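You operate a simulated robot arm through the tools that you are given. There is no shell and no other tool.

You are at the controls of a simulated two-armed robot. One attempt, no reset.

Task
Clear the old total, count the purple notes and put them in the FULL or SHORT tray.
Fine: work at the side desk; turn UV on for the count and leave it on; FULL means a hundred notes, SHORT fewer; leave the count showing.
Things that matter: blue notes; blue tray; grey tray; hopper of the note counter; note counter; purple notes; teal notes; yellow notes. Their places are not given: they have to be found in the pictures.

The check looks at the end state, three seconds after you hand in, the way a careful person would. Anything else that was tipped, shoved, dropped, spilled or broken makes it a failure.

Robot
Two 7-joint arms with two-finger grippers on one trunk that stands fixed in place. Base frame: the origin is at the foot of the trunk, x ahead of it, y to its left, z up. Readings come in mm, rad, newtons and seconds.
The left shoulder is at [70, 139, 1152], the right one opposite. With the tool pointing down near the work surface each hand reaches from about 460 to 740 mm from the base axis, measured 20 degrees to its own side. Payload 3.43 kg a hand.
The tool frame of a hand sits at the grasp point between the pads (the TCP): z along the fingers, y along the line on which they close. The tips reach 30 mm beyond it. Largest opening 104 mm; the body of the gripper starts 57 mm behind the TCP.
Orientation is that of the tool frame in the base frame, as [roll, pitch, yaw] about the fixed x, y, z axes, in that order (R = Rz(yaw) Ry(pitch) Rx(roll)). With the fingers straight down and closing along the base's y, the tool's x points along the base's -x, its y along +y and its z along -z.

Tools
- The arms move only by the tool play_rows. It takes "left_deltas", "right_deltas" or both (then of equal length, played together; a hand with none holds still); each is a list of rows, each an object of numbers (a shift or turn left out is 0, a gripper value left out holds the last): "x", "y", "z": the shift along the tool's x, y, z in units of 40 mm (1.0 is 40 mm); "ax", "ay", "az": the turn, a rotation vector about the tool's x, y, z in units of 6 degrees (1.0 is 6 degrees); "grip": the closure, from 0 (fully open) to 1 (shut). In form: [{"x": .., "y": .., "z": .., "ax": .., "ay": .., "az": .., "grip": ..}, ...]. A call has 1 to 20 rows; each row shifts and turns the commanded pose from where the row before left it, along the tool's axes as they then stand. A call with a number of a shift or a turn outside -1 to 1 is refused whole. Each row takes 0.2 s and may step no farther than 50 mm and 0.15 rad from the row before; otherwise, or with a gripper value out of range, the whole call is refused. Where a pose cannot be reached the arm comes as near as it can. A force on the tool above 40 N (or 10 N above the force at the start of the call, whichever is more), or a blocked arm, ends the call early, and 0.2 s more pass. Each finger travels about 45 mm/s and halts on what it meets, pressing with about 34 N; the grip force reading is that of the motor and also rises with nothing between the fingers. The clock runs only during rows and for 0.2 s after the last one: add rows that do not move to give the fingers time. It gives the time, the measured TCP pose, the force on the tool (base axes), the opening and the grip force at its end, in the units of the frame above (readings bear some noise), with the torque about the TCP (base axes, N m) and any sound that the robot's microphone picked up, and new pictures: "views" is both (left out), scene, wrist or none (wrist: the cameras of the hands that moved).
- Cameras (640 x 400 px; columns grow to the right, rows downward): "scene" is now at [124.2, 39, 1360.7]; the picture's right is [0.49, -0.87, 0.00], its down [-0.62, -0.35, -0.70] and it looks along [0.61, 0.35, -0.71] (base axes); focal length 272 px, centre (320, 200). "left" rides on the left gripper at [67, -18, -90] in its tool frame; the picture's right is [0.25, 0.97, 0.00], its down [-0.73, 0.19, -0.66] and it looks along [-0.64, 0.17, 0.75] (tool axes); focal length 218 px, centre (320, 200). "right" rides on the right gripper at [67, 18, -90] in its tool frame; the picture's right is [-0.25, 0.97, 0.00], its down [-0.73, -0.19, -0.66] and it looks along [-0.64, -0.17, 0.75] (tool axes); focal length 218 px, centre (320, 200).
- lift_body(by): slides the trunk up (or, below 0, down) by that many mm; the arms and the scene camera ride with it, the base frame stays. It gives what a move gives, with no picture.
- aim_head(pan, tilt): turns the head with the scene camera to pan (to the left, within 1.501 rad either way) and tilt (down, from -0.506 to 1.204), counted from straight ahead of the robot. It gives what a move gives, and a new picture of the scene camera.
- measure_at(camera, pixels): for up to 12 pixels [column, row] of the newest picture of that camera ("zoom" is the newest enlarged one), the place [x, y, z] in the base frame of the surface seen there, good to about 2 mm, but the place of the scene camera against the robot may be out by one fixed shift of up to 12 mm in any direction. No time passes.
- enlarge(camera, box): a new picture of the part [left, top, right, bottom] of that camera's present view, enlarged. No time passes.
- close_job(): hands the job in; it is judged then, once.

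Open the grippers and draw the arms clear of the work before you hand the job in, unless the task says otherwise.

The tools are called after "Request:" by a JSON object that holds its "op" and its "data". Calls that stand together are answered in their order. play_rows: Moves the arms, as the interface text tells. Its arguments: {"type":"object","properties":{"left_deltas":{"type":"array"},"right_deltas":{"type":"array"},"views":{"type":"string","enum":["both","scene","wrist","none"]}},"required":[]} The other tools are called the same way: lift_body (by) slides the trunk up or down; aim_head (pan, tilt) turns the head that bears the scene camera; measure_at (camera, pixels) gives the place of the surface under pixels of a picture; enlarge (camera, box) takes an enlarged picture of a part of a camera's view; close_job () hands the job in.

At the start:

```text
time: 0.0
left_tcp_pos: [381.0, 415.9, 1097.8]
left_orientation: [3.141, -0.001, 3.141]
left_wrist_force: [-0.1, 0.4, 0.4]
left_torque: [0.04, 0.0, -0.05]
left_width: 103.9
left_finger_force: 0.0
right_tcp_pos: [444.1, 7.1, 1158.9]
right_orientation: [3.14, 0.0, -3.14]
right_wrist_force: [0.7, -0.2, -0.2]
right_torque: [0.03, 0.0, -0.05]
right_width: 104.0
right_finger_force: 0.0
trunk travel left (down, up): [-647.0, 293.0]
head pan, tilt: [0.517, 0.791]
```

scene: 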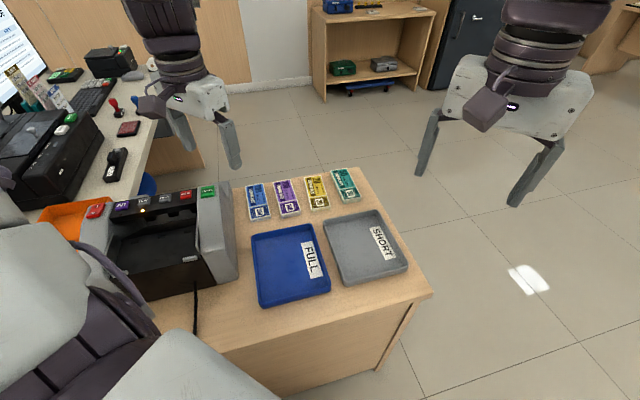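
right: 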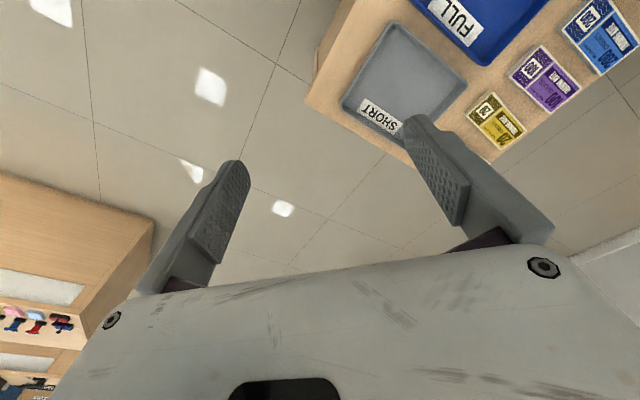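
left: 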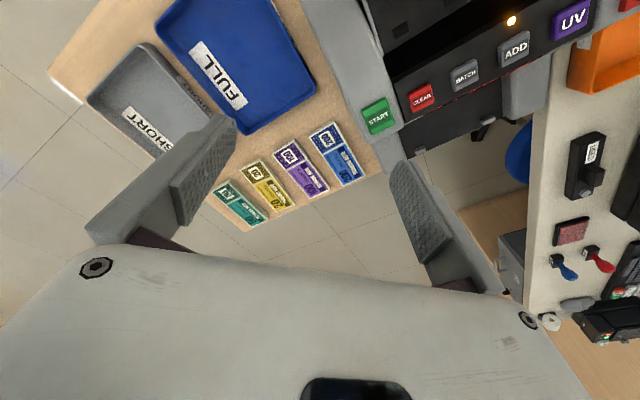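

The scene picture shows the note counter at about (160,240), the trays at (290,265) and (365,245), and four bundles at (258,200) to (345,185). I'll enlarge the counter and the bundles first.

Request:
{"op": "enlarge", "data": {"camera": "scene", "box": [70, 160, 270, 310]}}

Request:
{"op": "enlarge", "data": {"camera": "left", "box": [340, 0, 640, 190]}}

Request:
{"op": "enlarge", "data": {"camera": "scene", "box": [230, 150, 430, 310]}}

Request:
{"op": "measure_at", "data": {"camera": "scene", "pixels": [[258, 200], [288, 196], [316, 190], [345, 185], [290, 270], [365, 250], [240, 300], [345, 215], [208, 192], [122, 206], [150, 240], [420, 290]]}}

```text
2.67 times, centred on (170, 235) of scene
```

zoom: 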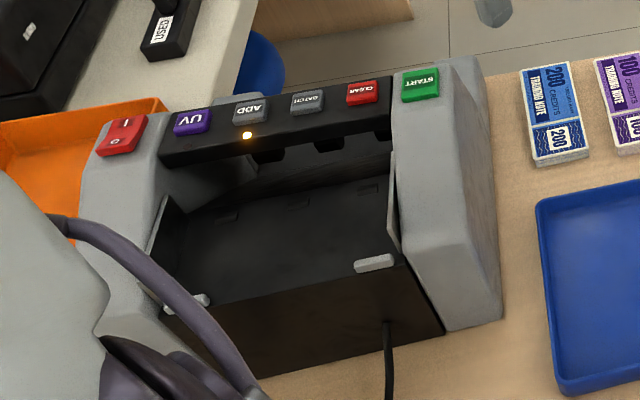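

```text
2.11 times, centred on (490, 95) of left
```

zoom: 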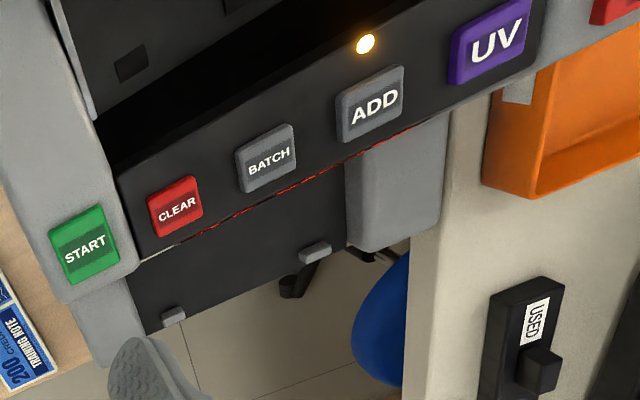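

```text
2.50 times, centred on (330, 230) of scene
```

zoom: 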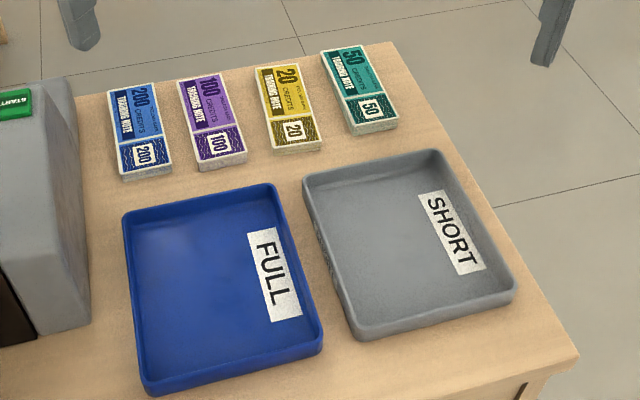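

```text
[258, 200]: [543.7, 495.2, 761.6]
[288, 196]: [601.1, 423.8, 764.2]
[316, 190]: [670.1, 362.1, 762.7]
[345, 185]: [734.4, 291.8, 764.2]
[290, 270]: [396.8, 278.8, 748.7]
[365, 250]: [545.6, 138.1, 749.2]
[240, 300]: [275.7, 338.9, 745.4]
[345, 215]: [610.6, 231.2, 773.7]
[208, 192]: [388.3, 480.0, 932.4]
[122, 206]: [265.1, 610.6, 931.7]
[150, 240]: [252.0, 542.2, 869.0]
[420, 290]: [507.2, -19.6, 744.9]
```

The lit lamp sits beside ADD, and the buttons START, CLEAR, BATCH, ADD, UV run along the far top edge of the counter. I'll pan the head further left and tilt it down to see the whole counter.

Request:
{"op": "aim_head", "data": {"pan": 1.0, "tilt": 0.75}}

```text
time: 0.9
left_tcp_pos: [381.0, 416.4, 1097.8]
left_orientation: [-3.141, -0.001, -3.141]
left_wrist_force: [-0.8, 0.8, 0.1]
left_torque: [0.0, -0.01, -0.01]
left_width: 104.1
left_finger_force: 0.0
right_tcp_pos: [444.3, 7.2, 1160.4]
right_orientation: [3.141, 0.0, 3.141]
right_wrist_force: [0.0, 0.9, 0.8]
right_torque: [-0.02, 0.03, -0.01]
right_width: 104.1
right_finger_force: 0.1
trunk travel left (down, up): [-647.0, 293.0]
head pan, tilt: [1.0, 0.75]
```

scene: 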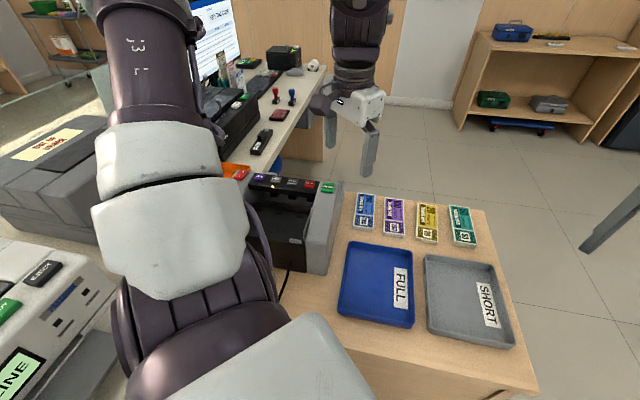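

The left arm hides much of the counter, and there are other devices at the left around (40,170) and (40,320). I'll enlarge several regions, including the screen at (220,40).

Request:
{"op": "enlarge", "data": {"camera": "scene", "box": [0, 100, 130, 400]}}

Request:
{"op": "enlarge", "data": {"camera": "scene", "box": [180, 0, 340, 100]}}

Request:
{"op": "enlarge", "data": {"camera": "scene", "box": [210, 150, 370, 280]}}

Request:
{"op": "aim_head", "data": {"pan": 1.5, "tilt": 0.6}}

```text
1.33 times, centred on (65, 250) of scene
```

zoom: 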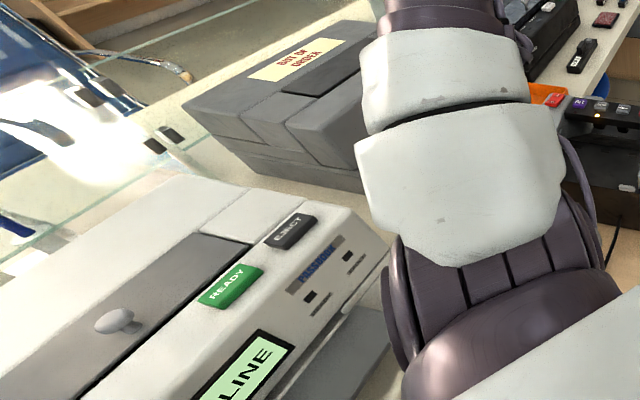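

```text
4.00 times, centred on (260, 50) of scene
```

zoom: 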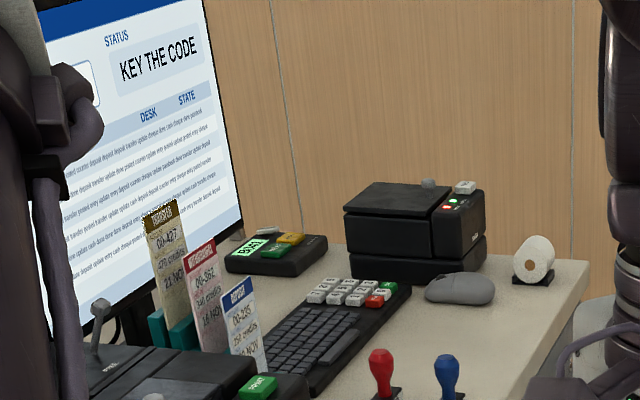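

```text
3.08 times, centred on (290, 215) of scene
```

zoom: 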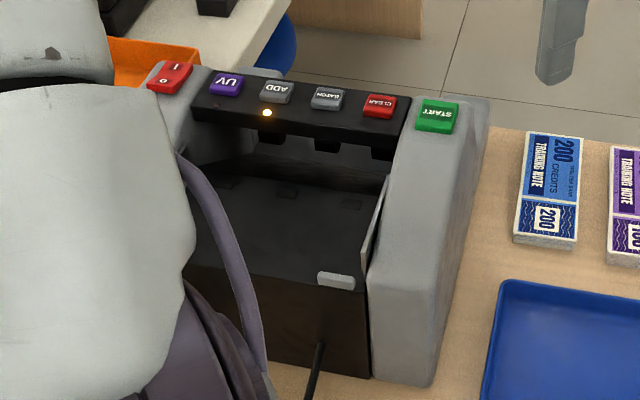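

```text
time: 1.9
left_tcp_pos: [380.8, 416.8, 1097.1]
left_orientation: [-3.141, -0.001, -3.142]
left_wrist_force: [-0.4, -0.2, -1.1]
left_torque: [-0.04, 0.0, -0.01]
left_width: 103.8
left_finger_force: 0.0
right_tcp_pos: [443.7, 6.7, 1158.7]
right_orientation: [3.139, -0.001, -3.14]
right_wrist_force: [0.1, 0.8, -0.8]
right_torque: [-0.01, 0.0, 0.01]
right_width: 104.0
right_finger_force: 0.0
trunk travel left (down, up): [-647.0, 293.0]
head pan, tilt: [1.499, 0.6]
```

scene: 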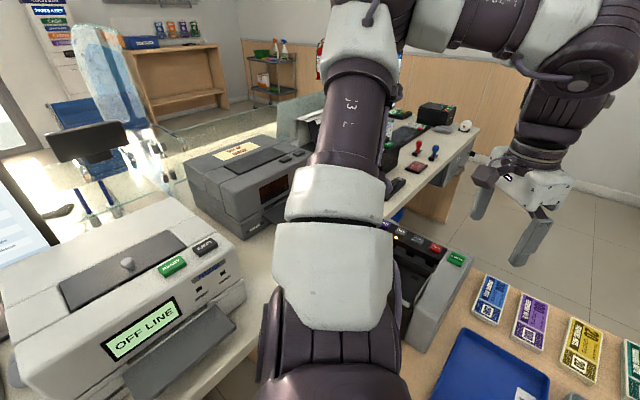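

The scene now shows an off-line device and other desk items that are not part of the job. I'll aim the head back at the side desk.

Request:
{"op": "aim_head", "data": {"pan": 0.75, "tilt": 0.95}}

```text
time: 3.0
left_tcp_pos: [381.7, 415.8, 1098.2]
left_orientation: [3.142, 0.0, 3.142]
left_wrist_force: [0.0, -0.5, -0.9]
left_torque: [0.0, 0.02, -0.02]
left_width: 104.1
left_finger_force: 0.1
right_tcp_pos: [443.2, 7.7, 1158.7]
right_orientation: [3.139, 0.0, 3.141]
right_wrist_force: [-0.6, 0.1, -1.0]
right_torque: [-0.05, 0.01, 0.02]
right_width: 104.1
right_finger_force: 0.0
trunk travel left (down, up): [-647.0, 293.0]
head pan, tilt: [0.75, 0.949]
```

scene: 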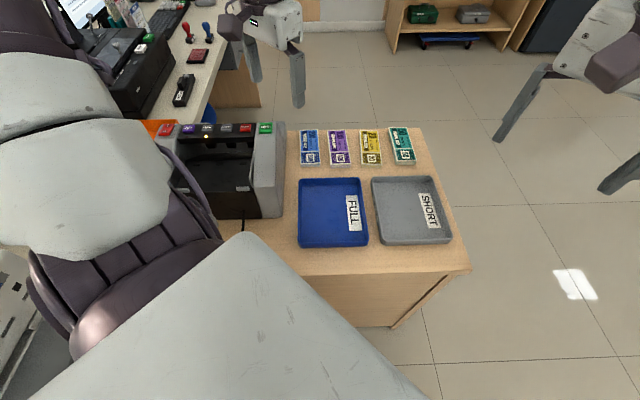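

The counter is at (215,170) and the bundles are at (309,145), (339,147), (370,147) and (402,145). I'll enlarge the counter and measure its main points.

Request:
{"op": "enlarge", "data": {"camera": "scene", "box": [150, 105, 310, 225]}}

Request:
{"op": "measure_at", "data": {"camera": "scene", "pixels": [[265, 128], [245, 129], [225, 129], [206, 129], [187, 129], [166, 130], [281, 124], [280, 216], [287, 130], [213, 180], [213, 155], [238, 215]]}}

Request:
{"op": "measure_at", "data": {"camera": "left", "pixels": [[378, 117], [421, 96], [466, 73], [515, 48], [574, 20], [512, 20], [446, 90], [395, 170], [515, 95], [440, 130], [530, 130], [410, 28]]}}

```text
3.33 times, centred on (230, 165) of scene
```

zoom: 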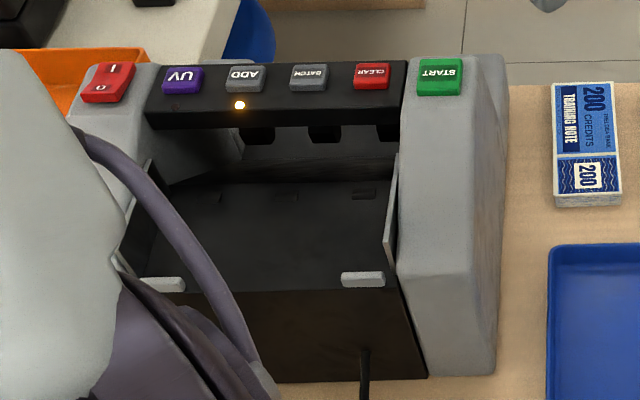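

```text
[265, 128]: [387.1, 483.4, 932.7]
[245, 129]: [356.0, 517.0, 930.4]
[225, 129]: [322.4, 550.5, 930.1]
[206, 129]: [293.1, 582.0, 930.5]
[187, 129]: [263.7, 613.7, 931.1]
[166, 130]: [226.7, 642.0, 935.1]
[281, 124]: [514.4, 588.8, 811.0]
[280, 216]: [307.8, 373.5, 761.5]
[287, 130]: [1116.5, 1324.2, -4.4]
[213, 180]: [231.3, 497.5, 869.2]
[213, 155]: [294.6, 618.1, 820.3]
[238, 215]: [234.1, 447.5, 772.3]
```

```text
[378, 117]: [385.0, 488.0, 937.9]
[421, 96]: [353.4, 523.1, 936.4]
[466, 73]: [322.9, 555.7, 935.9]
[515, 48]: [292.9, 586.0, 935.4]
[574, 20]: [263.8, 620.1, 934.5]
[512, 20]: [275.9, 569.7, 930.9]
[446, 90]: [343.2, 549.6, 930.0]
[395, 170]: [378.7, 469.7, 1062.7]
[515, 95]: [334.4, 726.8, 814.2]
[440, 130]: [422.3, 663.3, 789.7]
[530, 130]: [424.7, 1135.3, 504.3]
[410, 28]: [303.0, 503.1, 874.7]
```

Button centres by the wrist camera run from START (385,488,938) to UV (264,620,934). The row therefore lies about 47.5° off the base y axis. I'll turn the left hand by 42.5° so its closing line runs along that row, and look again.

Request:
{"op": "play_rows", "data": {"left_deltas": [{"az": -0.885}, {"az": -0.885}, {"az": -0.885}, {"az": -0.885}, {"az": -0.885}, {"az": -0.885}, {"az": -0.885}, {"az": -0.885}, {}], "views": "both"}}

```text
time: 5.0
left_tcp_pos: [381.0, 416.8, 1096.3]
left_orientation: [3.141, -0.001, -2.398]
left_wrist_force: [-0.3, 0.7, 0.1]
left_torque: [0.0, 0.02, -0.04]
left_width: 104.0
left_finger_force: 0.1
right_tcp_pos: [444.0, 6.4, 1158.7]
right_orientation: [3.14, 0.0, -3.141]
right_wrist_force: [-0.3, 0.2, 0.1]
right_torque: [-0.02, 0.02, -0.01]
right_width: 104.0
right_finger_force: 0.1
trunk travel left (down, up): [-647.0, 293.0]
head pan, tilt: [0.75, 0.949]
```

scene: 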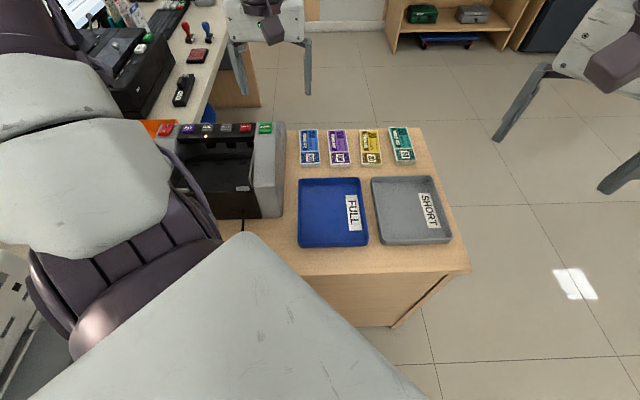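
left: 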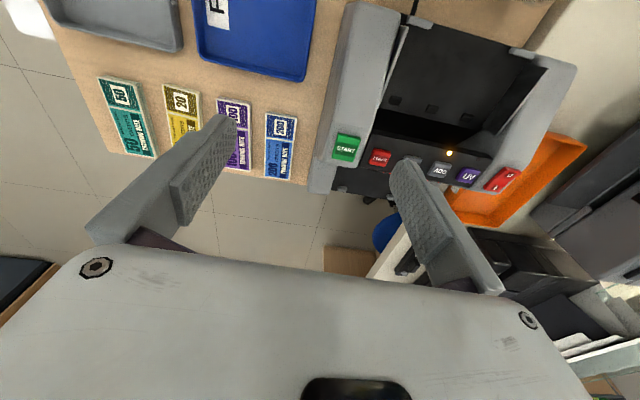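

Now the wrist picture shows the hopper at (450,75), the buttons at (345,150) to (500,180), and the bundles at (127,117), (183,115), (235,140) and (280,147). I'll enlarge both areas and measure.

Request:
{"op": "enlarge", "data": {"camera": "left", "box": [310, 0, 590, 230]}}

Request:
{"op": "measure_at", "data": {"camera": "left", "pixels": [[267, 115], [296, 115], [292, 180], [265, 178], [280, 147], [220, 99], [249, 101], [235, 112], [127, 117], [182, 105], [345, 148], [380, 158]]}}

Request:
{"op": "measure_at", "data": {"camera": "left", "pixels": [[410, 20], [450, 30], [520, 55], [395, 60], [450, 75], [510, 95], [390, 95], [430, 105], [480, 120], [415, 125], [469, 175], [395, 20]]}}

```text
1.74 times, centred on (450, 115) of left
```

zoom: 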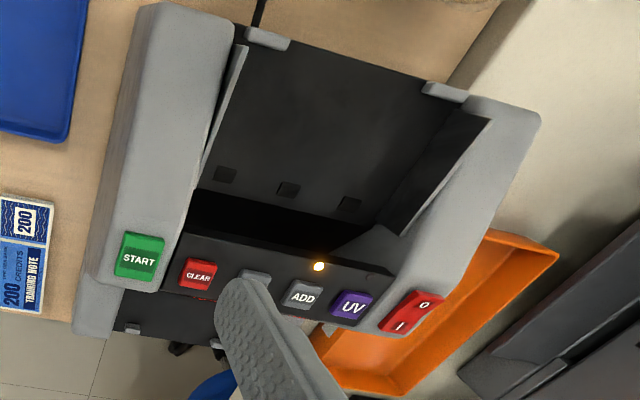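

```text
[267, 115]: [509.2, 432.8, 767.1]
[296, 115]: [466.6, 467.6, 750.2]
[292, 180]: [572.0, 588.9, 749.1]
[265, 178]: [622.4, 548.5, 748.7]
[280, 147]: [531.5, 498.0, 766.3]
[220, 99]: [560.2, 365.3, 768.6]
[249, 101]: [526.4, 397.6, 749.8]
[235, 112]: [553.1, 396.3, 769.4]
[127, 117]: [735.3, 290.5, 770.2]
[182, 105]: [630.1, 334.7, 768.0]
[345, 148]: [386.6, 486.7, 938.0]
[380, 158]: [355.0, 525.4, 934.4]
```

```text
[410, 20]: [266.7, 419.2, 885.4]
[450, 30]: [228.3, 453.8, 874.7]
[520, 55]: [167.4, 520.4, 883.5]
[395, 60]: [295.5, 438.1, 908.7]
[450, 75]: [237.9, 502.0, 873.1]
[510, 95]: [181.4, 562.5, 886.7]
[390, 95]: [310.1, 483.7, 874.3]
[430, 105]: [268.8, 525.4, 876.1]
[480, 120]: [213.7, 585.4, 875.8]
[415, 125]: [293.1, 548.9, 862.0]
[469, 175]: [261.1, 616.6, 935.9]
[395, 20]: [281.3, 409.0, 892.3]
```

The hopper plate reads flat at z≈874, and the bundle tops read about 768 against a desk at about 749. I'll move the left hand over toward the bundles for a clear look at the purple one.

Request:
{"op": "play_rows", "data": {"left_deltas": [{"x": 0.15, "y": -0.718, "z": 0.59}, {"x": 0.15, "y": -0.718, "z": 0.59}, {"x": 0.15, "y": -0.718, "z": 0.59}, {"x": 0.15, "y": -0.718, "z": 0.59}, {"x": 0.15, "y": -0.718, "z": 0.59}, {}], "views": "both"}}

```text
time: 6.3
left_tcp_pos: [388.9, 406.9, 1086.7]
left_orientation: [-3.141, 0.0, -2.402]
left_wrist_force: [0.5, 0.6, -0.9]
left_torque: [-0.01, 0.02, -0.02]
left_width: 104.1
left_finger_force: 0.0
left hand out of reach, approached as far as the arm can: row 1, 2, 3, 4, 5
right_tcp_pos: [443.9, 6.7, 1159.7]
right_orientation: [3.14, 0.0, 3.141]
right_wrist_force: [0.3, -0.2, 0.0]
right_torque: [0.01, 0.02, 0.01]
right_width: 104.3
right_finger_force: 0.0
trunk travel left (down, up): [-647.0, 293.0]
head pan, tilt: [0.75, 0.949]
```

scene: 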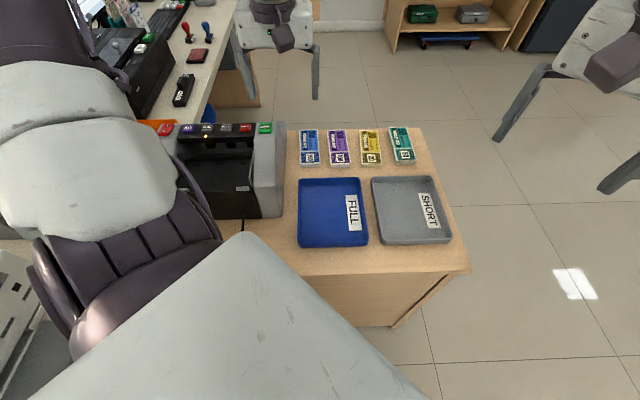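
left: 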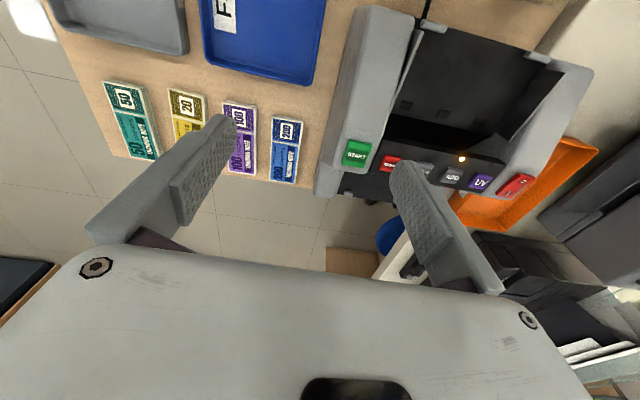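

The reading says out of reach: the hand moved only about 15 mm, probably because it is folded too close to the shoulder. I'll go outward (tool −x, away from the trunk) first.

Request:
{"op": "play_rows", "data": {"left_deltas": [{"x": -0.9}, {"x": -0.9}, {"x": -0.9}, {}], "views": "wrist"}}

```text
time: 7.3
left_tcp_pos: [472.9, 481.1, 1086.8]
left_orientation: [3.142, 0.001, -2.399]
left_wrist_force: [0.3, -0.4, 0.1]
left_torque: [0.0, -0.01, 0.02]
left_width: 104.1
left_finger_force: 0.0
right_tcp_pos: [444.8, 7.1, 1159.4]
right_orientation: [3.142, 0.0, 3.142]
right_wrist_force: [0.0, -0.4, -0.1]
right_torque: [0.01, 0.0, -0.02]
right_width: 104.2
right_finger_force: 0.0
trunk travel left (down, up): [-647.0, 293.0]
head pan, tilt: [0.75, 0.949]
```

left: 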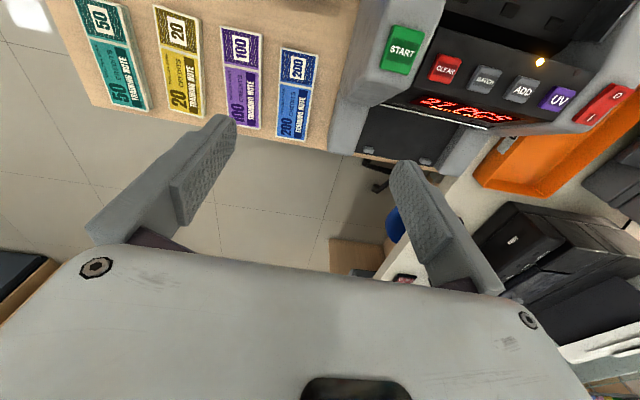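

The display at (465,107) now shows red text, and all four bundles are clear of the fingers. I'll enlarge both and measure the bundles.

Request:
{"op": "enlarge", "data": {"camera": "left", "box": [370, 20, 590, 160]}}

Request:
{"op": "measure_at", "data": {"camera": "left", "pixels": [[222, 29], [256, 40], [259, 128], [232, 124], [241, 46], [246, 105], [281, 49], [311, 56], [304, 137], [278, 134], [200, 60], [294, 90]]}}

Request:
{"op": "enlarge", "data": {"camera": "left", "box": [70, 0, 330, 150]}}

```text
2.86 times, centred on (480, 90) of left
```

zoom: 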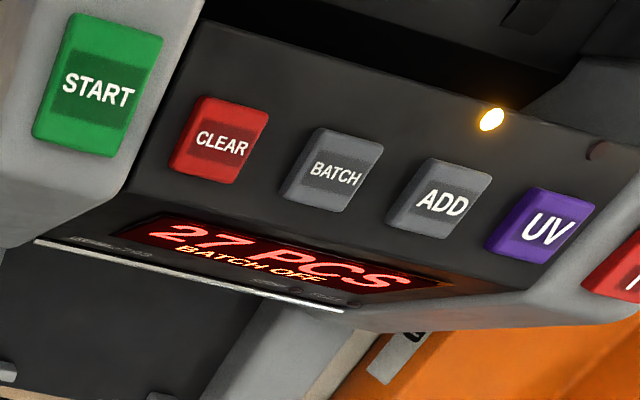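

```text
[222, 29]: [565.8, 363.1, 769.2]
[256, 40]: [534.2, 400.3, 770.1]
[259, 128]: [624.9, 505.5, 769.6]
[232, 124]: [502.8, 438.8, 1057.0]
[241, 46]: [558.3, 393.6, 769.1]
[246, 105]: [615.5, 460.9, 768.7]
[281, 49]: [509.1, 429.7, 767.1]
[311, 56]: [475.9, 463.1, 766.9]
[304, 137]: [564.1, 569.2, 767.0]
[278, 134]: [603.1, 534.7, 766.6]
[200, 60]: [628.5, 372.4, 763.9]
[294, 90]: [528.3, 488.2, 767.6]
```

```text
2.46 times, centred on (200, 75) of left
```

zoom: 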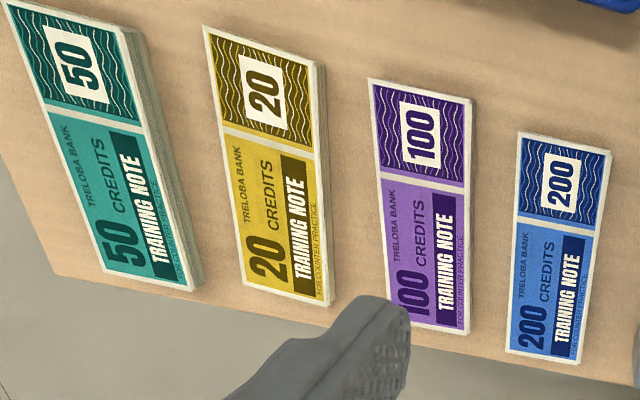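

The display reads "27 PCS / BATCH OFF", the lamp by ADD is lit and the one by UV is dark. The purple bundle measures about 139×48×19 mm, centred near (595,434). I'll close the left fingers and bring them above CLEAR at (354,524).

Request:
{"op": "play_rows", "data": {"left_deltas": [{"x": 0.366, "y": 0.7, "z": 0.544, "grip": 1}, {"x": 0.366, "y": 0.7, "z": 0.544}, {"x": 0.366, "y": 0.7, "z": 0.544}, {"x": 0.366, "y": 0.7, "z": 0.544}, {}, {}, {}], "views": "both"}}

```text
time: 8.9
left_tcp_pos: [347.9, 522.4, 1003.3]
left_orientation: [3.142, -0.001, -2.399]
left_wrist_force: [-0.3, 0.5, -1.4]
left_torque: [0.03, 0.01, 0.01]
left_width: 0.1
left_finger_force: 33.9
right_tcp_pos: [443.7, 8.1, 1158.8]
right_orientation: [3.141, -0.001, 3.141]
right_wrist_force: [-0.1, 0.9, -0.9]
right_torque: [-0.03, -0.01, 0.02]
right_width: 104.0
right_finger_force: 0.0
trunk travel left (down, up): [-647.0, 293.0]
head pan, tilt: [0.75, 0.949]
```

scene: 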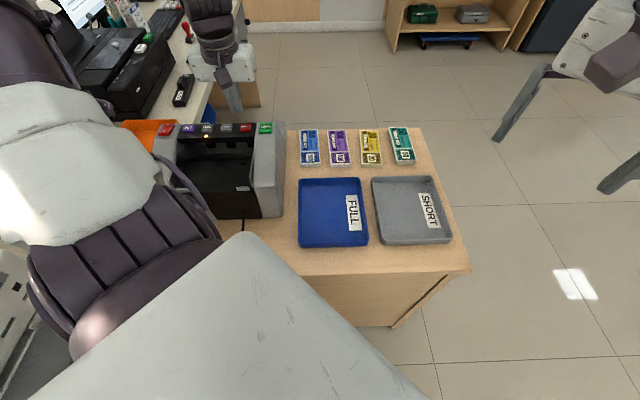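
left: 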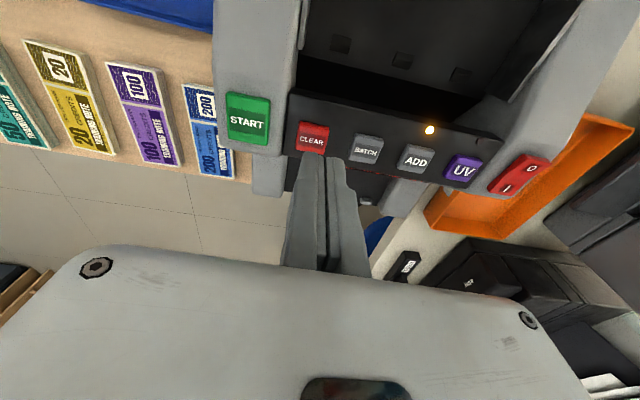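

The closed fingers hang near CLEAR, at (313,139) in the wrist picture. I'll measure the buttons, the hopper plate and the guides again from this closer view.

Request:
{"op": "measure_at", "data": {"camera": "left", "pixels": [[313, 130], [313, 141], [367, 150], [416, 159], [463, 168], [248, 120], [519, 176], [400, 60], [370, 20], [470, 35], [340, 45], [460, 73]]}}

Request:
{"op": "enlarge", "data": {"camera": "left", "box": [210, 0, 570, 225]}}

```text
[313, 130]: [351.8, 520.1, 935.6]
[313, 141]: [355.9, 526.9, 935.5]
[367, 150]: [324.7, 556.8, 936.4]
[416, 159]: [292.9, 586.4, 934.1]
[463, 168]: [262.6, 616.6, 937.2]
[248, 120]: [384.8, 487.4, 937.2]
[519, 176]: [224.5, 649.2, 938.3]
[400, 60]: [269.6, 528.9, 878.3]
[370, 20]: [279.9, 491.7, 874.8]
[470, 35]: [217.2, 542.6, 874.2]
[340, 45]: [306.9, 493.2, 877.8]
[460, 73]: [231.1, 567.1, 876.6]
```

```text
1.78 times, centred on (390, 112) of left
```

zoom: 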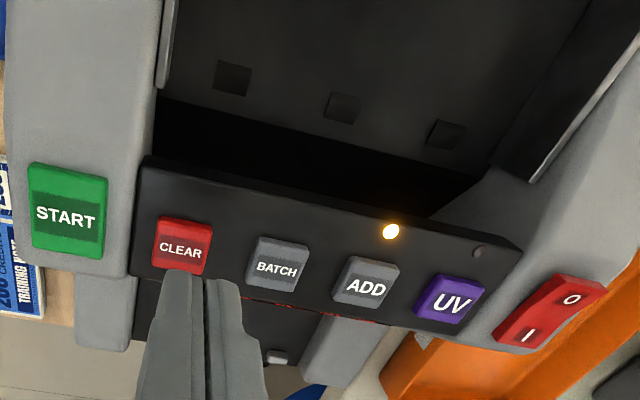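

CLEAR is centred at (354,523.5,935.5). I'll shift 6 mm, go down to just above it, then press in small steps and lift.

Request:
{"op": "play_rows", "data": {"left_deltas": [{"x": -0.13, "y": -0.083, "grip": 1}, {"z": 0.4}, {"z": 0.35}, {"z": 0.06}, {"z": 0.06}, {"z": 0.06}, {"z": 0.04}], "views": "wrist"}}

```text
time: 10.6
left_tcp_pos: [358.5, 522.8, 962.7]
left_orientation: [3.141, 0.0, -2.4]
left_wrist_force: [0.1, 0.1, -0.4]
left_torque: [0.0, 0.0, -0.01]
left_width: 0.0
left_finger_force: 34.0
right_tcp_pos: [443.9, 6.7, 1159.4]
right_orientation: [3.139, 0.0, 3.14]
right_wrist_force: [-0.1, -0.1, 0.7]
right_torque: [-0.03, -0.02, 0.0]
right_width: 104.0
right_finger_force: 0.0
trunk travel left (down, up): [-647.0, 293.0]
head pan, tilt: [0.75, 0.949]
```

left: 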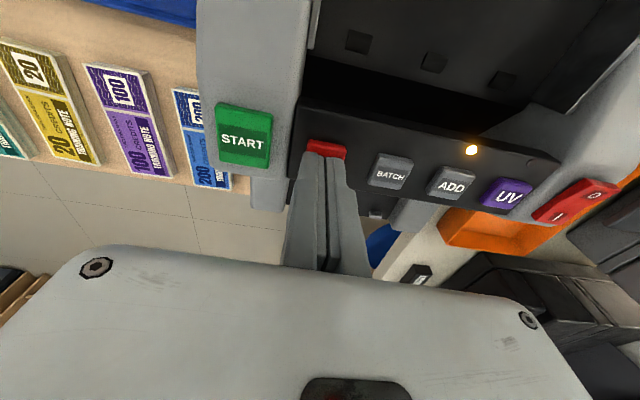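

There is no contact force yet at TCP z 962.7. I'll keep pressing in 2 mm steps while shifting slightly back toward the button centre.

Request:
{"op": "play_rows", "data": {"left_deltas": [{"x": 0.07, "y": 0.05, "z": 0.0}, {"z": 0.05}, {"z": 0.05}, {"z": 0.05}], "views": "wrist"}}

```text
time: 11.6
left_tcp_pos: [352.9, 522.2, 956.6]
left_orientation: [-3.141, 0.0, -2.399]
left_wrist_force: [-0.2, 0.0, -0.1]
left_torque: [-0.01, -0.04, -0.01]
left_width: 5.8
left_finger_force: 34.3
right_tcp_pos: [444.2, 7.0, 1159.3]
right_orientation: [-3.14, 0.0, -3.141]
right_wrist_force: [-0.6, 0.1, -0.2]
right_torque: [-0.03, 0.04, -0.01]
right_width: 104.2
right_finger_force: 0.1
trunk travel left (down, up): [-647.0, 293.0]
head pan, tilt: [0.75, 0.949]
```

left: 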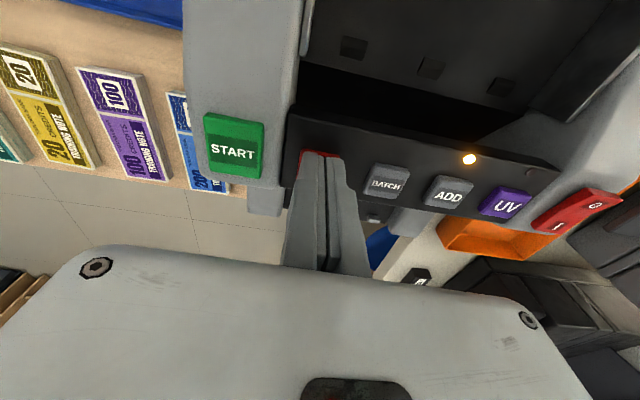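

The width now reads 5.8 mm with no wrist force, so something may be wedged between the fingertips. I'll enlarge the fingertips.

Request:
{"op": "enlarge", "data": {"camera": "left", "box": [260, 90, 420, 230]}}

Request:
{"op": "measure_at", "data": {"camera": "left", "pixels": [[312, 155], [333, 155], [320, 153], [300, 165], [322, 170], [336, 170], [310, 160]]}}

```text
2.86 times, centred on (340, 160) of left
```

zoom: 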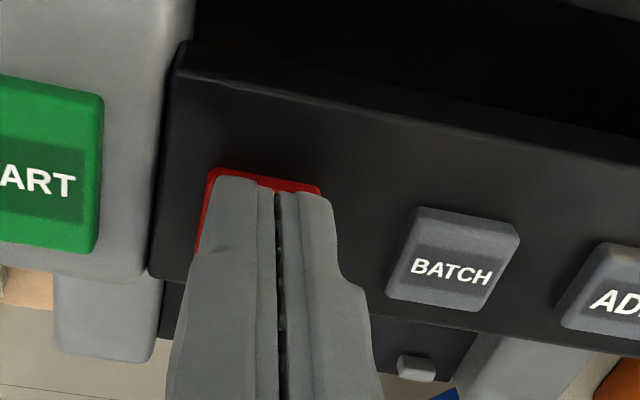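

```text
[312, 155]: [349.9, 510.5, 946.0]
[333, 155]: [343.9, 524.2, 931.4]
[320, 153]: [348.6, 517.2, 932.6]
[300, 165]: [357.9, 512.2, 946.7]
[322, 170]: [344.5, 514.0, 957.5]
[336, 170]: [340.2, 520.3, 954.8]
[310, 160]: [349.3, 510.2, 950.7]
```

The button face now reads about z 932, a few mm below before, but no sound was reported. I'll lift and move outward to read the display.

Request:
{"op": "play_rows", "data": {"left_deltas": [{"z": -0.3}, {"z": -0.7}, {"z": -0.6, "x": -0.7}, {"x": -0.9}, {"x": -0.9}, {}], "views": "wrist"}}

```text
time: 12.9
left_tcp_pos: [430.8, 590.8, 1020.1]
left_orientation: [-3.141, -0.001, -2.401]
left_wrist_force: [0.0, -0.1, -0.1]
left_torque: [-0.02, -0.02, -0.01]
left_width: 0.0
left_finger_force: 35.0
right_tcp_pos: [445.1, 7.1, 1159.1]
right_orientation: [3.14, -0.001, 3.14]
right_wrist_force: [0.6, -0.3, -0.3]
right_torque: [0.01, 0.02, -0.02]
right_width: 104.1
right_finger_force: 0.0
trunk travel left (down, up): [-647.0, 293.0]
head pan, tilt: [0.75, 0.949]
```

left: 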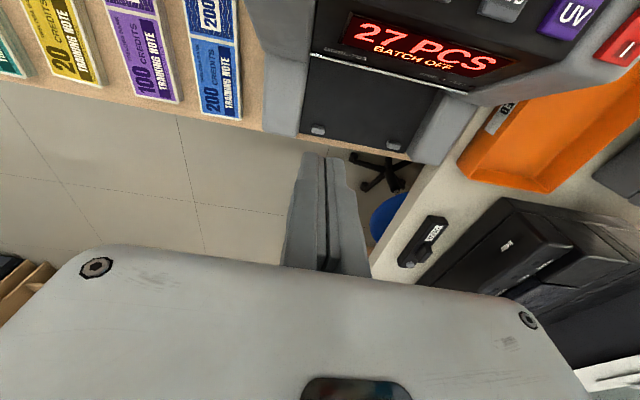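

The display still reads 27 PCS, so the press was too shallow. The stacker with two grey tabs is visible at (355,100). I'll go back over CLEAR and press deeper in small steps, watching the force.

Request:
{"op": "play_rows", "data": {"left_deltas": [{"x": 0.9}, {"x": 0.9}, {"x": 0.75, "y": 0.058}, {"z": 0.8}, {"z": 0.6}, {"z": 0.1}, {"z": 0.05}, {"z": 0.05}, {"z": 0.05}, {}], "views": "wrist"}}

```text
time: 15.2
left_tcp_pos: [351.0, 522.6, 954.3]
left_orientation: [-3.141, 0.001, -2.4]
left_wrist_force: [1.3, 1.1, 2.4]
left_torque: [0.02, 0.01, -0.01]
left_width: 6.1
left_finger_force: 34.8
right_tcp_pos: [445.2, 8.1, 1159.2]
right_orientation: [3.139, -0.001, -3.141]
right_wrist_force: [-0.3, 0.4, -0.7]
right_torque: [-0.01, 0.02, -0.05]
right_width: 104.0
right_finger_force: 0.0
trunk travel left (down, up): [-647.0, 293.0]
head pan, tilt: [0.75, 0.949]
heard: click
```

left: 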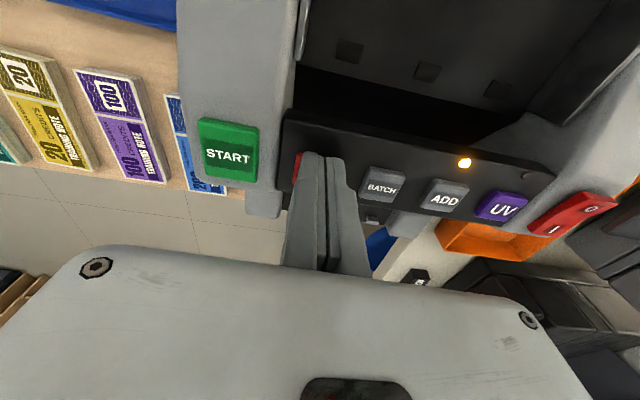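

A click was heard on CLEAR. I'll lift and move along the row to UV at (263.5,618), stopping above it.

Request:
{"op": "play_rows", "data": {"left_deltas": [{"z": -0.3}, {"z": -0.8}, {"y": 0.81}, {"y": 0.81}, {"y": 0.81}, {"y": 0.81}, {}], "views": "wrist"}}

```text
time: 16.8
left_tcp_pos: [263.7, 618.6, 1002.8]
left_orientation: [3.141, 0.001, -2.401]
left_wrist_force: [0.1, -0.4, -0.3]
left_torque: [0.0, 0.0, -0.03]
left_width: 0.0
left_finger_force: 35.4
right_tcp_pos: [444.7, 7.0, 1159.5]
right_orientation: [3.139, 0.0, -3.141]
right_wrist_force: [-0.4, 0.1, 0.3]
right_torque: [-0.01, 0.02, 0.02]
right_width: 103.9
right_finger_force: 0.1
trunk travel left (down, up): [-647.0, 293.0]
head pan, tilt: [0.75, 0.949]
```

left: 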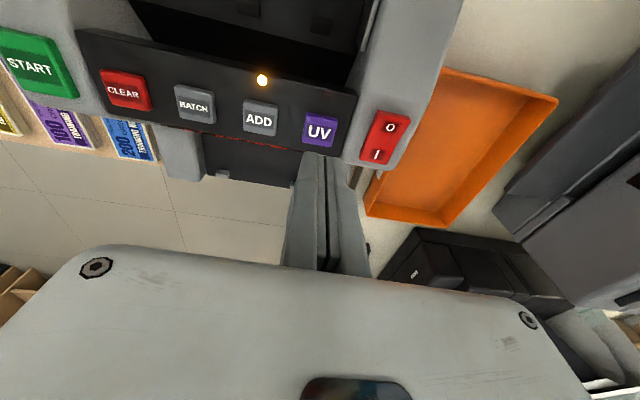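

The hand is above UV, at (320,130) in the wrist picture. I'll measure it and check its lamp before pressing.

Request:
{"op": "measure_at", "data": {"camera": "left", "pixels": [[320, 121], [320, 131], [310, 130], [332, 132], [320, 143], [338, 97], [383, 138]]}}

Request:
{"op": "enlarge", "data": {"camera": "left", "box": [220, 50, 420, 180]}}

```text
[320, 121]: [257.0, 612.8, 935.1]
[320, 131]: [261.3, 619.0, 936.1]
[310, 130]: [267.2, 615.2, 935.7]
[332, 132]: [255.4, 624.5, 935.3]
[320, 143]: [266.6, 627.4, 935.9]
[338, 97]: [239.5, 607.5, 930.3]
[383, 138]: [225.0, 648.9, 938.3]
```

```text
3.08 times, centred on (320, 115) of left
```

zoom: 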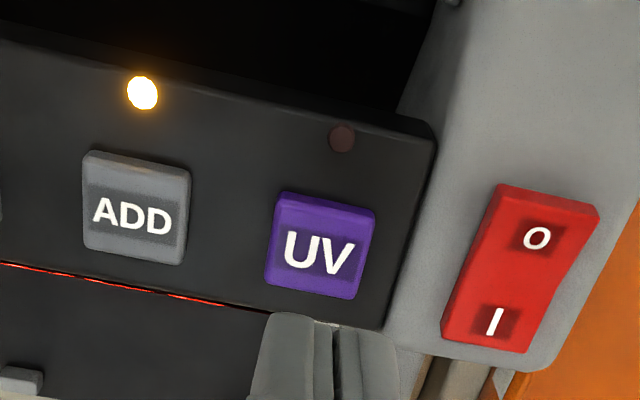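

The UV lamp at (338,97) is dark. UV is centred near (261.5,618.5,936), so I'll press it once to about the same depth that made CLEAR click.

Request:
{"op": "play_rows", "data": {"left_deltas": [{"x": 0.04, "y": 0.037, "z": 0.6}, {"z": 0.45}, {"z": 0.05}, {"z": 0.05}, {"z": 0.05}, {"z": 0.03}, {}], "views": "wrist"}}

```text
time: 18.4
left_tcp_pos: [259.9, 618.1, 951.1]
left_orientation: [3.141, 0.002, -2.398]
left_wrist_force: [-0.8, 3.5, 11.3]
left_torque: [0.06, 0.04, 0.0]
left_width: 6.0
left_finger_force: 34.9
right_tcp_pos: [444.0, 6.2, 1159.3]
right_orientation: [3.14, 0.0, 3.141]
right_wrist_force: [1.1, -0.5, -1.5]
right_torque: [-0.01, 0.02, -0.01]
right_width: 103.9
right_finger_force: 0.1
trunk travel left (down, up): [-647.0, 293.0]
head pan, tilt: [0.75, 0.949]
heard: click
```

left: 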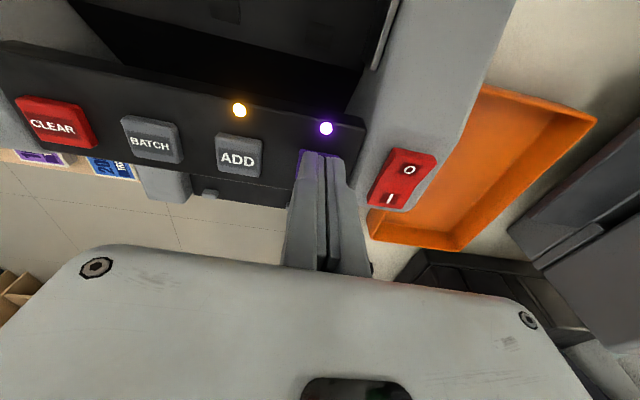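

The UV lamp at (326,128) is now violet and a click was heard. I'll lift straight up and move outward to read the display and see the stacker.

Request:
{"op": "play_rows", "data": {"left_deltas": [{"z": -0.3}, {"z": -0.9}, {"z": -0.6, "y": -0.7}, {"y": -0.9, "x": -0.6}, {"x": -0.9}, {"x": -0.9}, {}], "views": "wrist"}}

```text
time: 19.9
left_tcp_pos: [374.2, 636.1, 1020.7]
left_orientation: [-3.139, 0.001, -2.402]
left_wrist_force: [-1.0, 0.2, -0.4]
left_torque: [0.01, 0.01, 0.02]
left_width: 0.0
left_finger_force: 34.6
right_tcp_pos: [443.7, 8.5, 1159.3]
right_orientation: [3.141, 0.001, 3.141]
right_wrist_force: [-1.1, 0.9, 0.3]
right_torque: [-0.01, -0.01, 0.02]
right_width: 103.8
right_finger_force: 0.1
trunk travel left (down, up): [-647.0, 293.0]
head pan, tilt: [0.75, 0.949]
```

left: 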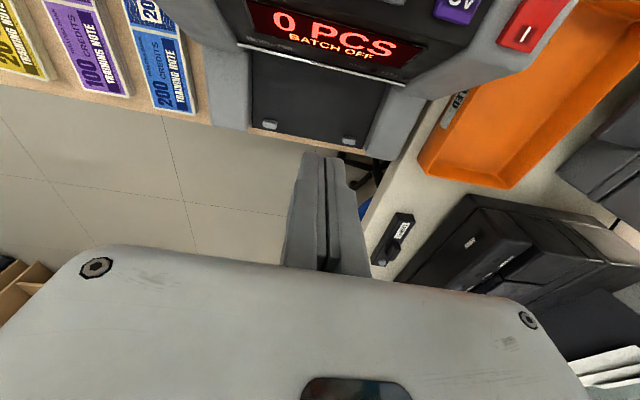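

The display now reads 0 PCS. I'll measure the stacker tray at (318,100) and the walls around it.

Request:
{"op": "measure_at", "data": {"camera": "left", "pixels": [[318, 100], [260, 90], [370, 115], [270, 126], [348, 141], [260, 55], [325, 70], [395, 88], [230, 100], [400, 110], [310, 140], [300, 80]]}}

Request:
{"op": "enlarge", "data": {"camera": "left", "box": [180, 0, 440, 170]}}

```text
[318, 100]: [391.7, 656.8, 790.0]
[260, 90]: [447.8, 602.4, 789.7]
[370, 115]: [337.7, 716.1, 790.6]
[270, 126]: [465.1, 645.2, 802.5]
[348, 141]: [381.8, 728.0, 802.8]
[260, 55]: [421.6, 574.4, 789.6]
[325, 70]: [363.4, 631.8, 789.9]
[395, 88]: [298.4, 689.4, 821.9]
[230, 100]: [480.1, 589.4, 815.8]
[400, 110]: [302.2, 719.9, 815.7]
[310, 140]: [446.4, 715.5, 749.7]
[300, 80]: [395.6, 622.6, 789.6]
```

```text
2.35 times, centred on (310, 85) of left
```

zoom: 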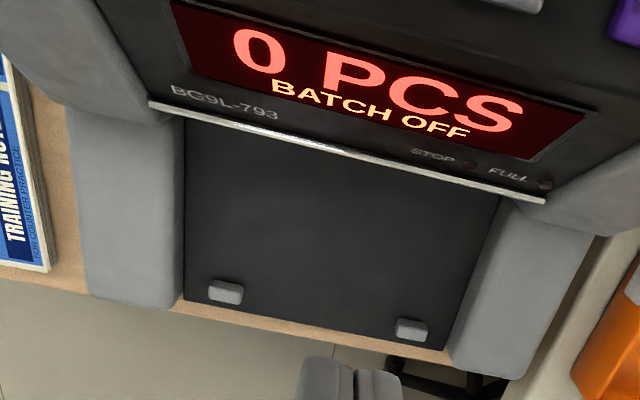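

The display reads 0 PCS. The stacker floor is at z≈790, from about u −140 to −300 along the row. Now I'll carry the left hand over to the purple bundle near (595,434) with the fingers part open and stop at z≈930.

Request:
{"op": "play_rows", "data": {"left_deltas": [{"x": -0.082, "y": -0.932, "z": 0.1, "grip": 0.25}, {"x": -0.082, "y": -0.932, "z": 0.2}, {"x": -0.082, "y": -0.932, "z": 0.284}, {"x": -0.082, "y": -0.932, "z": 0.284}, {"x": -0.082, "y": -0.932, "z": 0.284}, {"x": -0.082, "y": -0.932, "z": 0.35}, {"x": -0.082, "y": -0.932, "z": 0.35}, {"x": -0.082, "y": -0.932, "z": 0.35}, {}], "views": "both"}}

```text
time: 21.9
left_tcp_pos: [597.1, 437.1, 934.1]
left_orientation: [-3.138, 0.002, -2.4]
left_wrist_force: [0.2, -0.2, -1.1]
left_torque: [0.01, -0.02, 0.02]
left_width: 78.1
left_finger_force: 0.1
right_tcp_pos: [442.7, 7.4, 1159.5]
right_orientation: [-3.141, 0.0, 3.141]
right_wrist_force: [-0.1, 0.2, 0.6]
right_torque: [0.01, 0.01, -0.01]
right_width: 104.1
right_finger_force: 0.0
trunk travel left (down, up): [-647.0, 293.0]
head pan, tilt: [0.75, 0.949]
```

scene: 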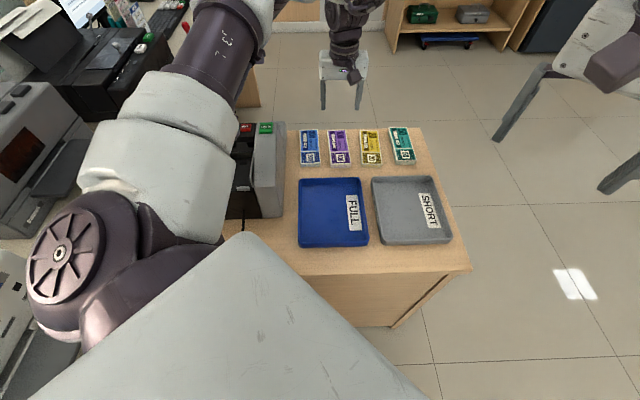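
left: 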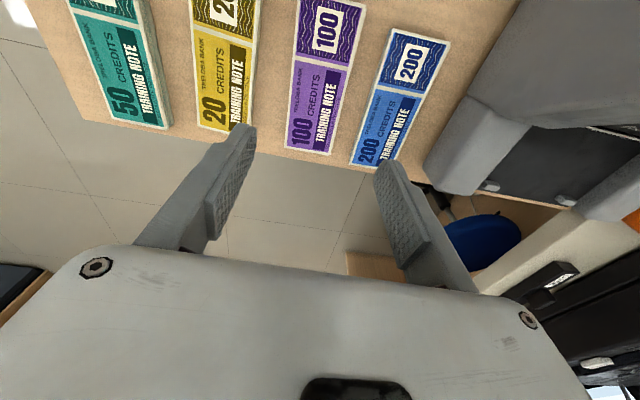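

The purple bundle runs from about (330,0) to (308,150) between the fingers. I'll measure its edges and its neighbours exactly.

Request:
{"op": "measure_at", "data": {"camera": "left", "pixels": [[287, 147], [329, 153], [364, 7], [303, 3], [346, 80], [294, 75], [389, 32], [449, 45], [353, 161], [250, 122], [258, 20], [320, 80]]}}

Request:
{"op": "enlarge", "data": {"camera": "left", "box": [240, 0, 460, 170]}}

```text
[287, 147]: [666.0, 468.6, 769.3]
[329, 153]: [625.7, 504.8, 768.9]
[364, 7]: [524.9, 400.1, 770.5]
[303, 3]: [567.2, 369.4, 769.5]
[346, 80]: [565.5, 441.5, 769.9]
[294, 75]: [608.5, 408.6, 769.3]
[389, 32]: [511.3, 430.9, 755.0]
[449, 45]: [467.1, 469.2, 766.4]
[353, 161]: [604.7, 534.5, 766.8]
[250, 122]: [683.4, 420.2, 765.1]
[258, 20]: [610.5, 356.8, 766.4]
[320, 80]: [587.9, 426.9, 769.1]
```

```text
2.35 times, centred on (350, 85) of left
```

zoom: 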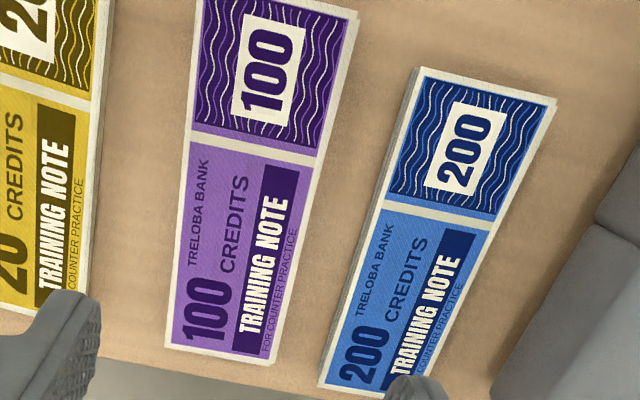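

The purple bundle centre is (596,435.5) with its long axis near 46.5°, top z 769 and width about 52. I'll turn the hand 4°, centre it and go down to just above the bundle top, then look.

Request:
{"op": "play_rows", "data": {"left_deltas": [{"az": -0.667, "x": 0.05, "grip": 0.28}, {"z": 0.8}, {"z": 0.8}, {"z": 0.8}, {"z": 0.6}, {}], "views": "wrist"}}

```text
time: 23.4
left_tcp_pos: [558.5, 441.5, 860.2]
left_orientation: [-3.142, 0.0, -2.334]
left_wrist_force: [-0.3, -0.5, -0.2]
left_torque: [0.01, -0.02, 0.03]
left_width: 74.7
left_finger_force: 0.0
left hand out of reach, approached as far as the arm can: row 3, 4, 5
right_tcp_pos: [444.9, 7.1, 1158.7]
right_orientation: [3.139, 0.001, 3.14]
right_wrist_force: [0.5, 0.9, -0.7]
right_torque: [0.0, -0.01, 0.01]
right_width: 103.9
right_finger_force: 0.1
trunk travel left (down, up): [-647.0, 293.0]
head pan, tilt: [0.75, 0.949]
```

left: 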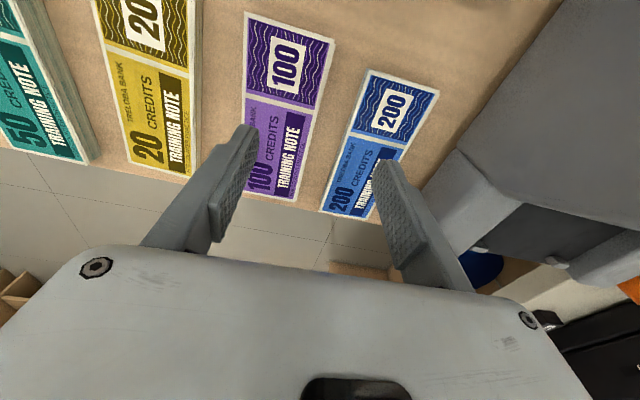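

The arm is stretched out: at this trunk height it stalled at z 860. I'll raise the hand first and then lower the trunk, so I measure where the elbow and upper arm are before doing that.

Request:
{"op": "measure_at", "data": {"camera": "scene", "pixels": [[60, 255], [100, 180], [160, 160], [130, 230], [60, 320], [215, 60], [225, 200], [180, 120], [90, 340], [240, 160]]}}

Request:
{"op": "aim_head", "data": {"pan": 1.1, "tilt": 0.9}}

```text
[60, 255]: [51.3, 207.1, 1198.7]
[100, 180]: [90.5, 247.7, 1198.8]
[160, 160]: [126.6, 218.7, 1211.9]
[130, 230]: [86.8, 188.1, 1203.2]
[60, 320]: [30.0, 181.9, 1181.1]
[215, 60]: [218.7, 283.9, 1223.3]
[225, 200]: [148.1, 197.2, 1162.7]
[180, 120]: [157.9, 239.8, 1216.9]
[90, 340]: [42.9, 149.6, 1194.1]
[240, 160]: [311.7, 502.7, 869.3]
```

```text
time: 24.2
left_tcp_pos: [557.9, 440.5, 860.2]
left_orientation: [3.141, 0.0, -2.332]
left_wrist_force: [0.5, -0.2, 0.4]
left_torque: [0.02, -0.01, 0.02]
left_width: 74.9
left_finger_force: 0.0
right_tcp_pos: [444.5, 7.8, 1157.9]
right_orientation: [-3.141, 0.0, -3.141]
right_wrist_force: [-0.5, 0.0, -0.2]
right_torque: [0.03, 0.0, -0.02]
right_width: 104.0
right_finger_force: 0.0
trunk travel left (down, up): [-647.0, 293.0]
head pan, tilt: [1.1, 0.901]
```

scene: 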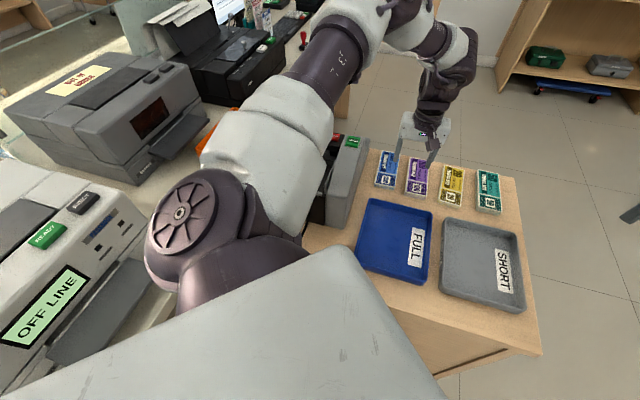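

The upper arm runs at z≈1200, and the off-line device lies below and to its left. I'll check that device's height and place before lowering the trunk.

Request:
{"op": "measure_at", "data": {"camera": "scene", "pixels": [[100, 200], [50, 235], [130, 230], [45, 310], [140, 265], [100, 330], [185, 210], [340, 45], [420, 45], [300, 60], [430, 110], [230, 150]]}}

```text
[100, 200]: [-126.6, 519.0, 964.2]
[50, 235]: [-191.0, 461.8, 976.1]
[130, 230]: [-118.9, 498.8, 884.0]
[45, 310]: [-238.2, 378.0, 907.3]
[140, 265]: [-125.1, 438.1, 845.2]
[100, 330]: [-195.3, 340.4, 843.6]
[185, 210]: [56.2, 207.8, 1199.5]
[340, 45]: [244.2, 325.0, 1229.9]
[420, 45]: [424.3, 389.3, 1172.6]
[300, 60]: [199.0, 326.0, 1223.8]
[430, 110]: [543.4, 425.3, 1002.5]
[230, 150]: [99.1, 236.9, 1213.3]
```

Nothing stands near the arm's underside. I'll raise the hand by 100 mm, then lower the trunk by 130 mm.

Request:
{"op": "play_rows", "data": {"left_deltas": [{"z": -0.85}, {"z": -0.85}, {"z": -0.85}, {}], "views": "none"}}

Request:
{"op": "lift_body", "data": {"by": -65}}

```text
time: 25.2
left_tcp_pos: [558.5, 439.7, 963.2]
left_orientation: [-3.141, -0.001, -2.33]
left_wrist_force: [-0.5, -0.6, 0.8]
left_torque: [-0.01, 0.03, -0.02]
left_width: 75.0
left_finger_force: 0.2
right_tcp_pos: [443.5, 7.6, 1159.9]
right_orientation: [-3.141, 0.001, 3.142]
right_wrist_force: [0.0, 0.2, -0.7]
right_torque: [0.0, 0.0, -0.01]
right_width: 104.0
right_finger_force: 0.0
trunk travel left (down, up): [-647.0, 293.0]
head pan, tilt: [1.1, 0.901]
```

```text
time: 26.2
left_tcp_pos: [558.9, 439.6, 898.4]
left_orientation: [3.141, 0.001, -2.33]
left_wrist_force: [-0.1, 0.3, 0.2]
left_torque: [-0.01, -0.02, 0.01]
left_width: 75.3
left_finger_force: 0.1
right_tcp_pos: [444.2, 8.2, 1094.8]
right_orientation: [3.14, 0.001, -3.141]
right_wrist_force: [-0.2, -1.5, 0.2]
right_torque: [-0.01, 0.01, 0.0]
right_width: 104.0
right_finger_force: 0.1
trunk travel left (down, up): [-582.0, 358.0]
head pan, tilt: [1.1, 0.901]
```

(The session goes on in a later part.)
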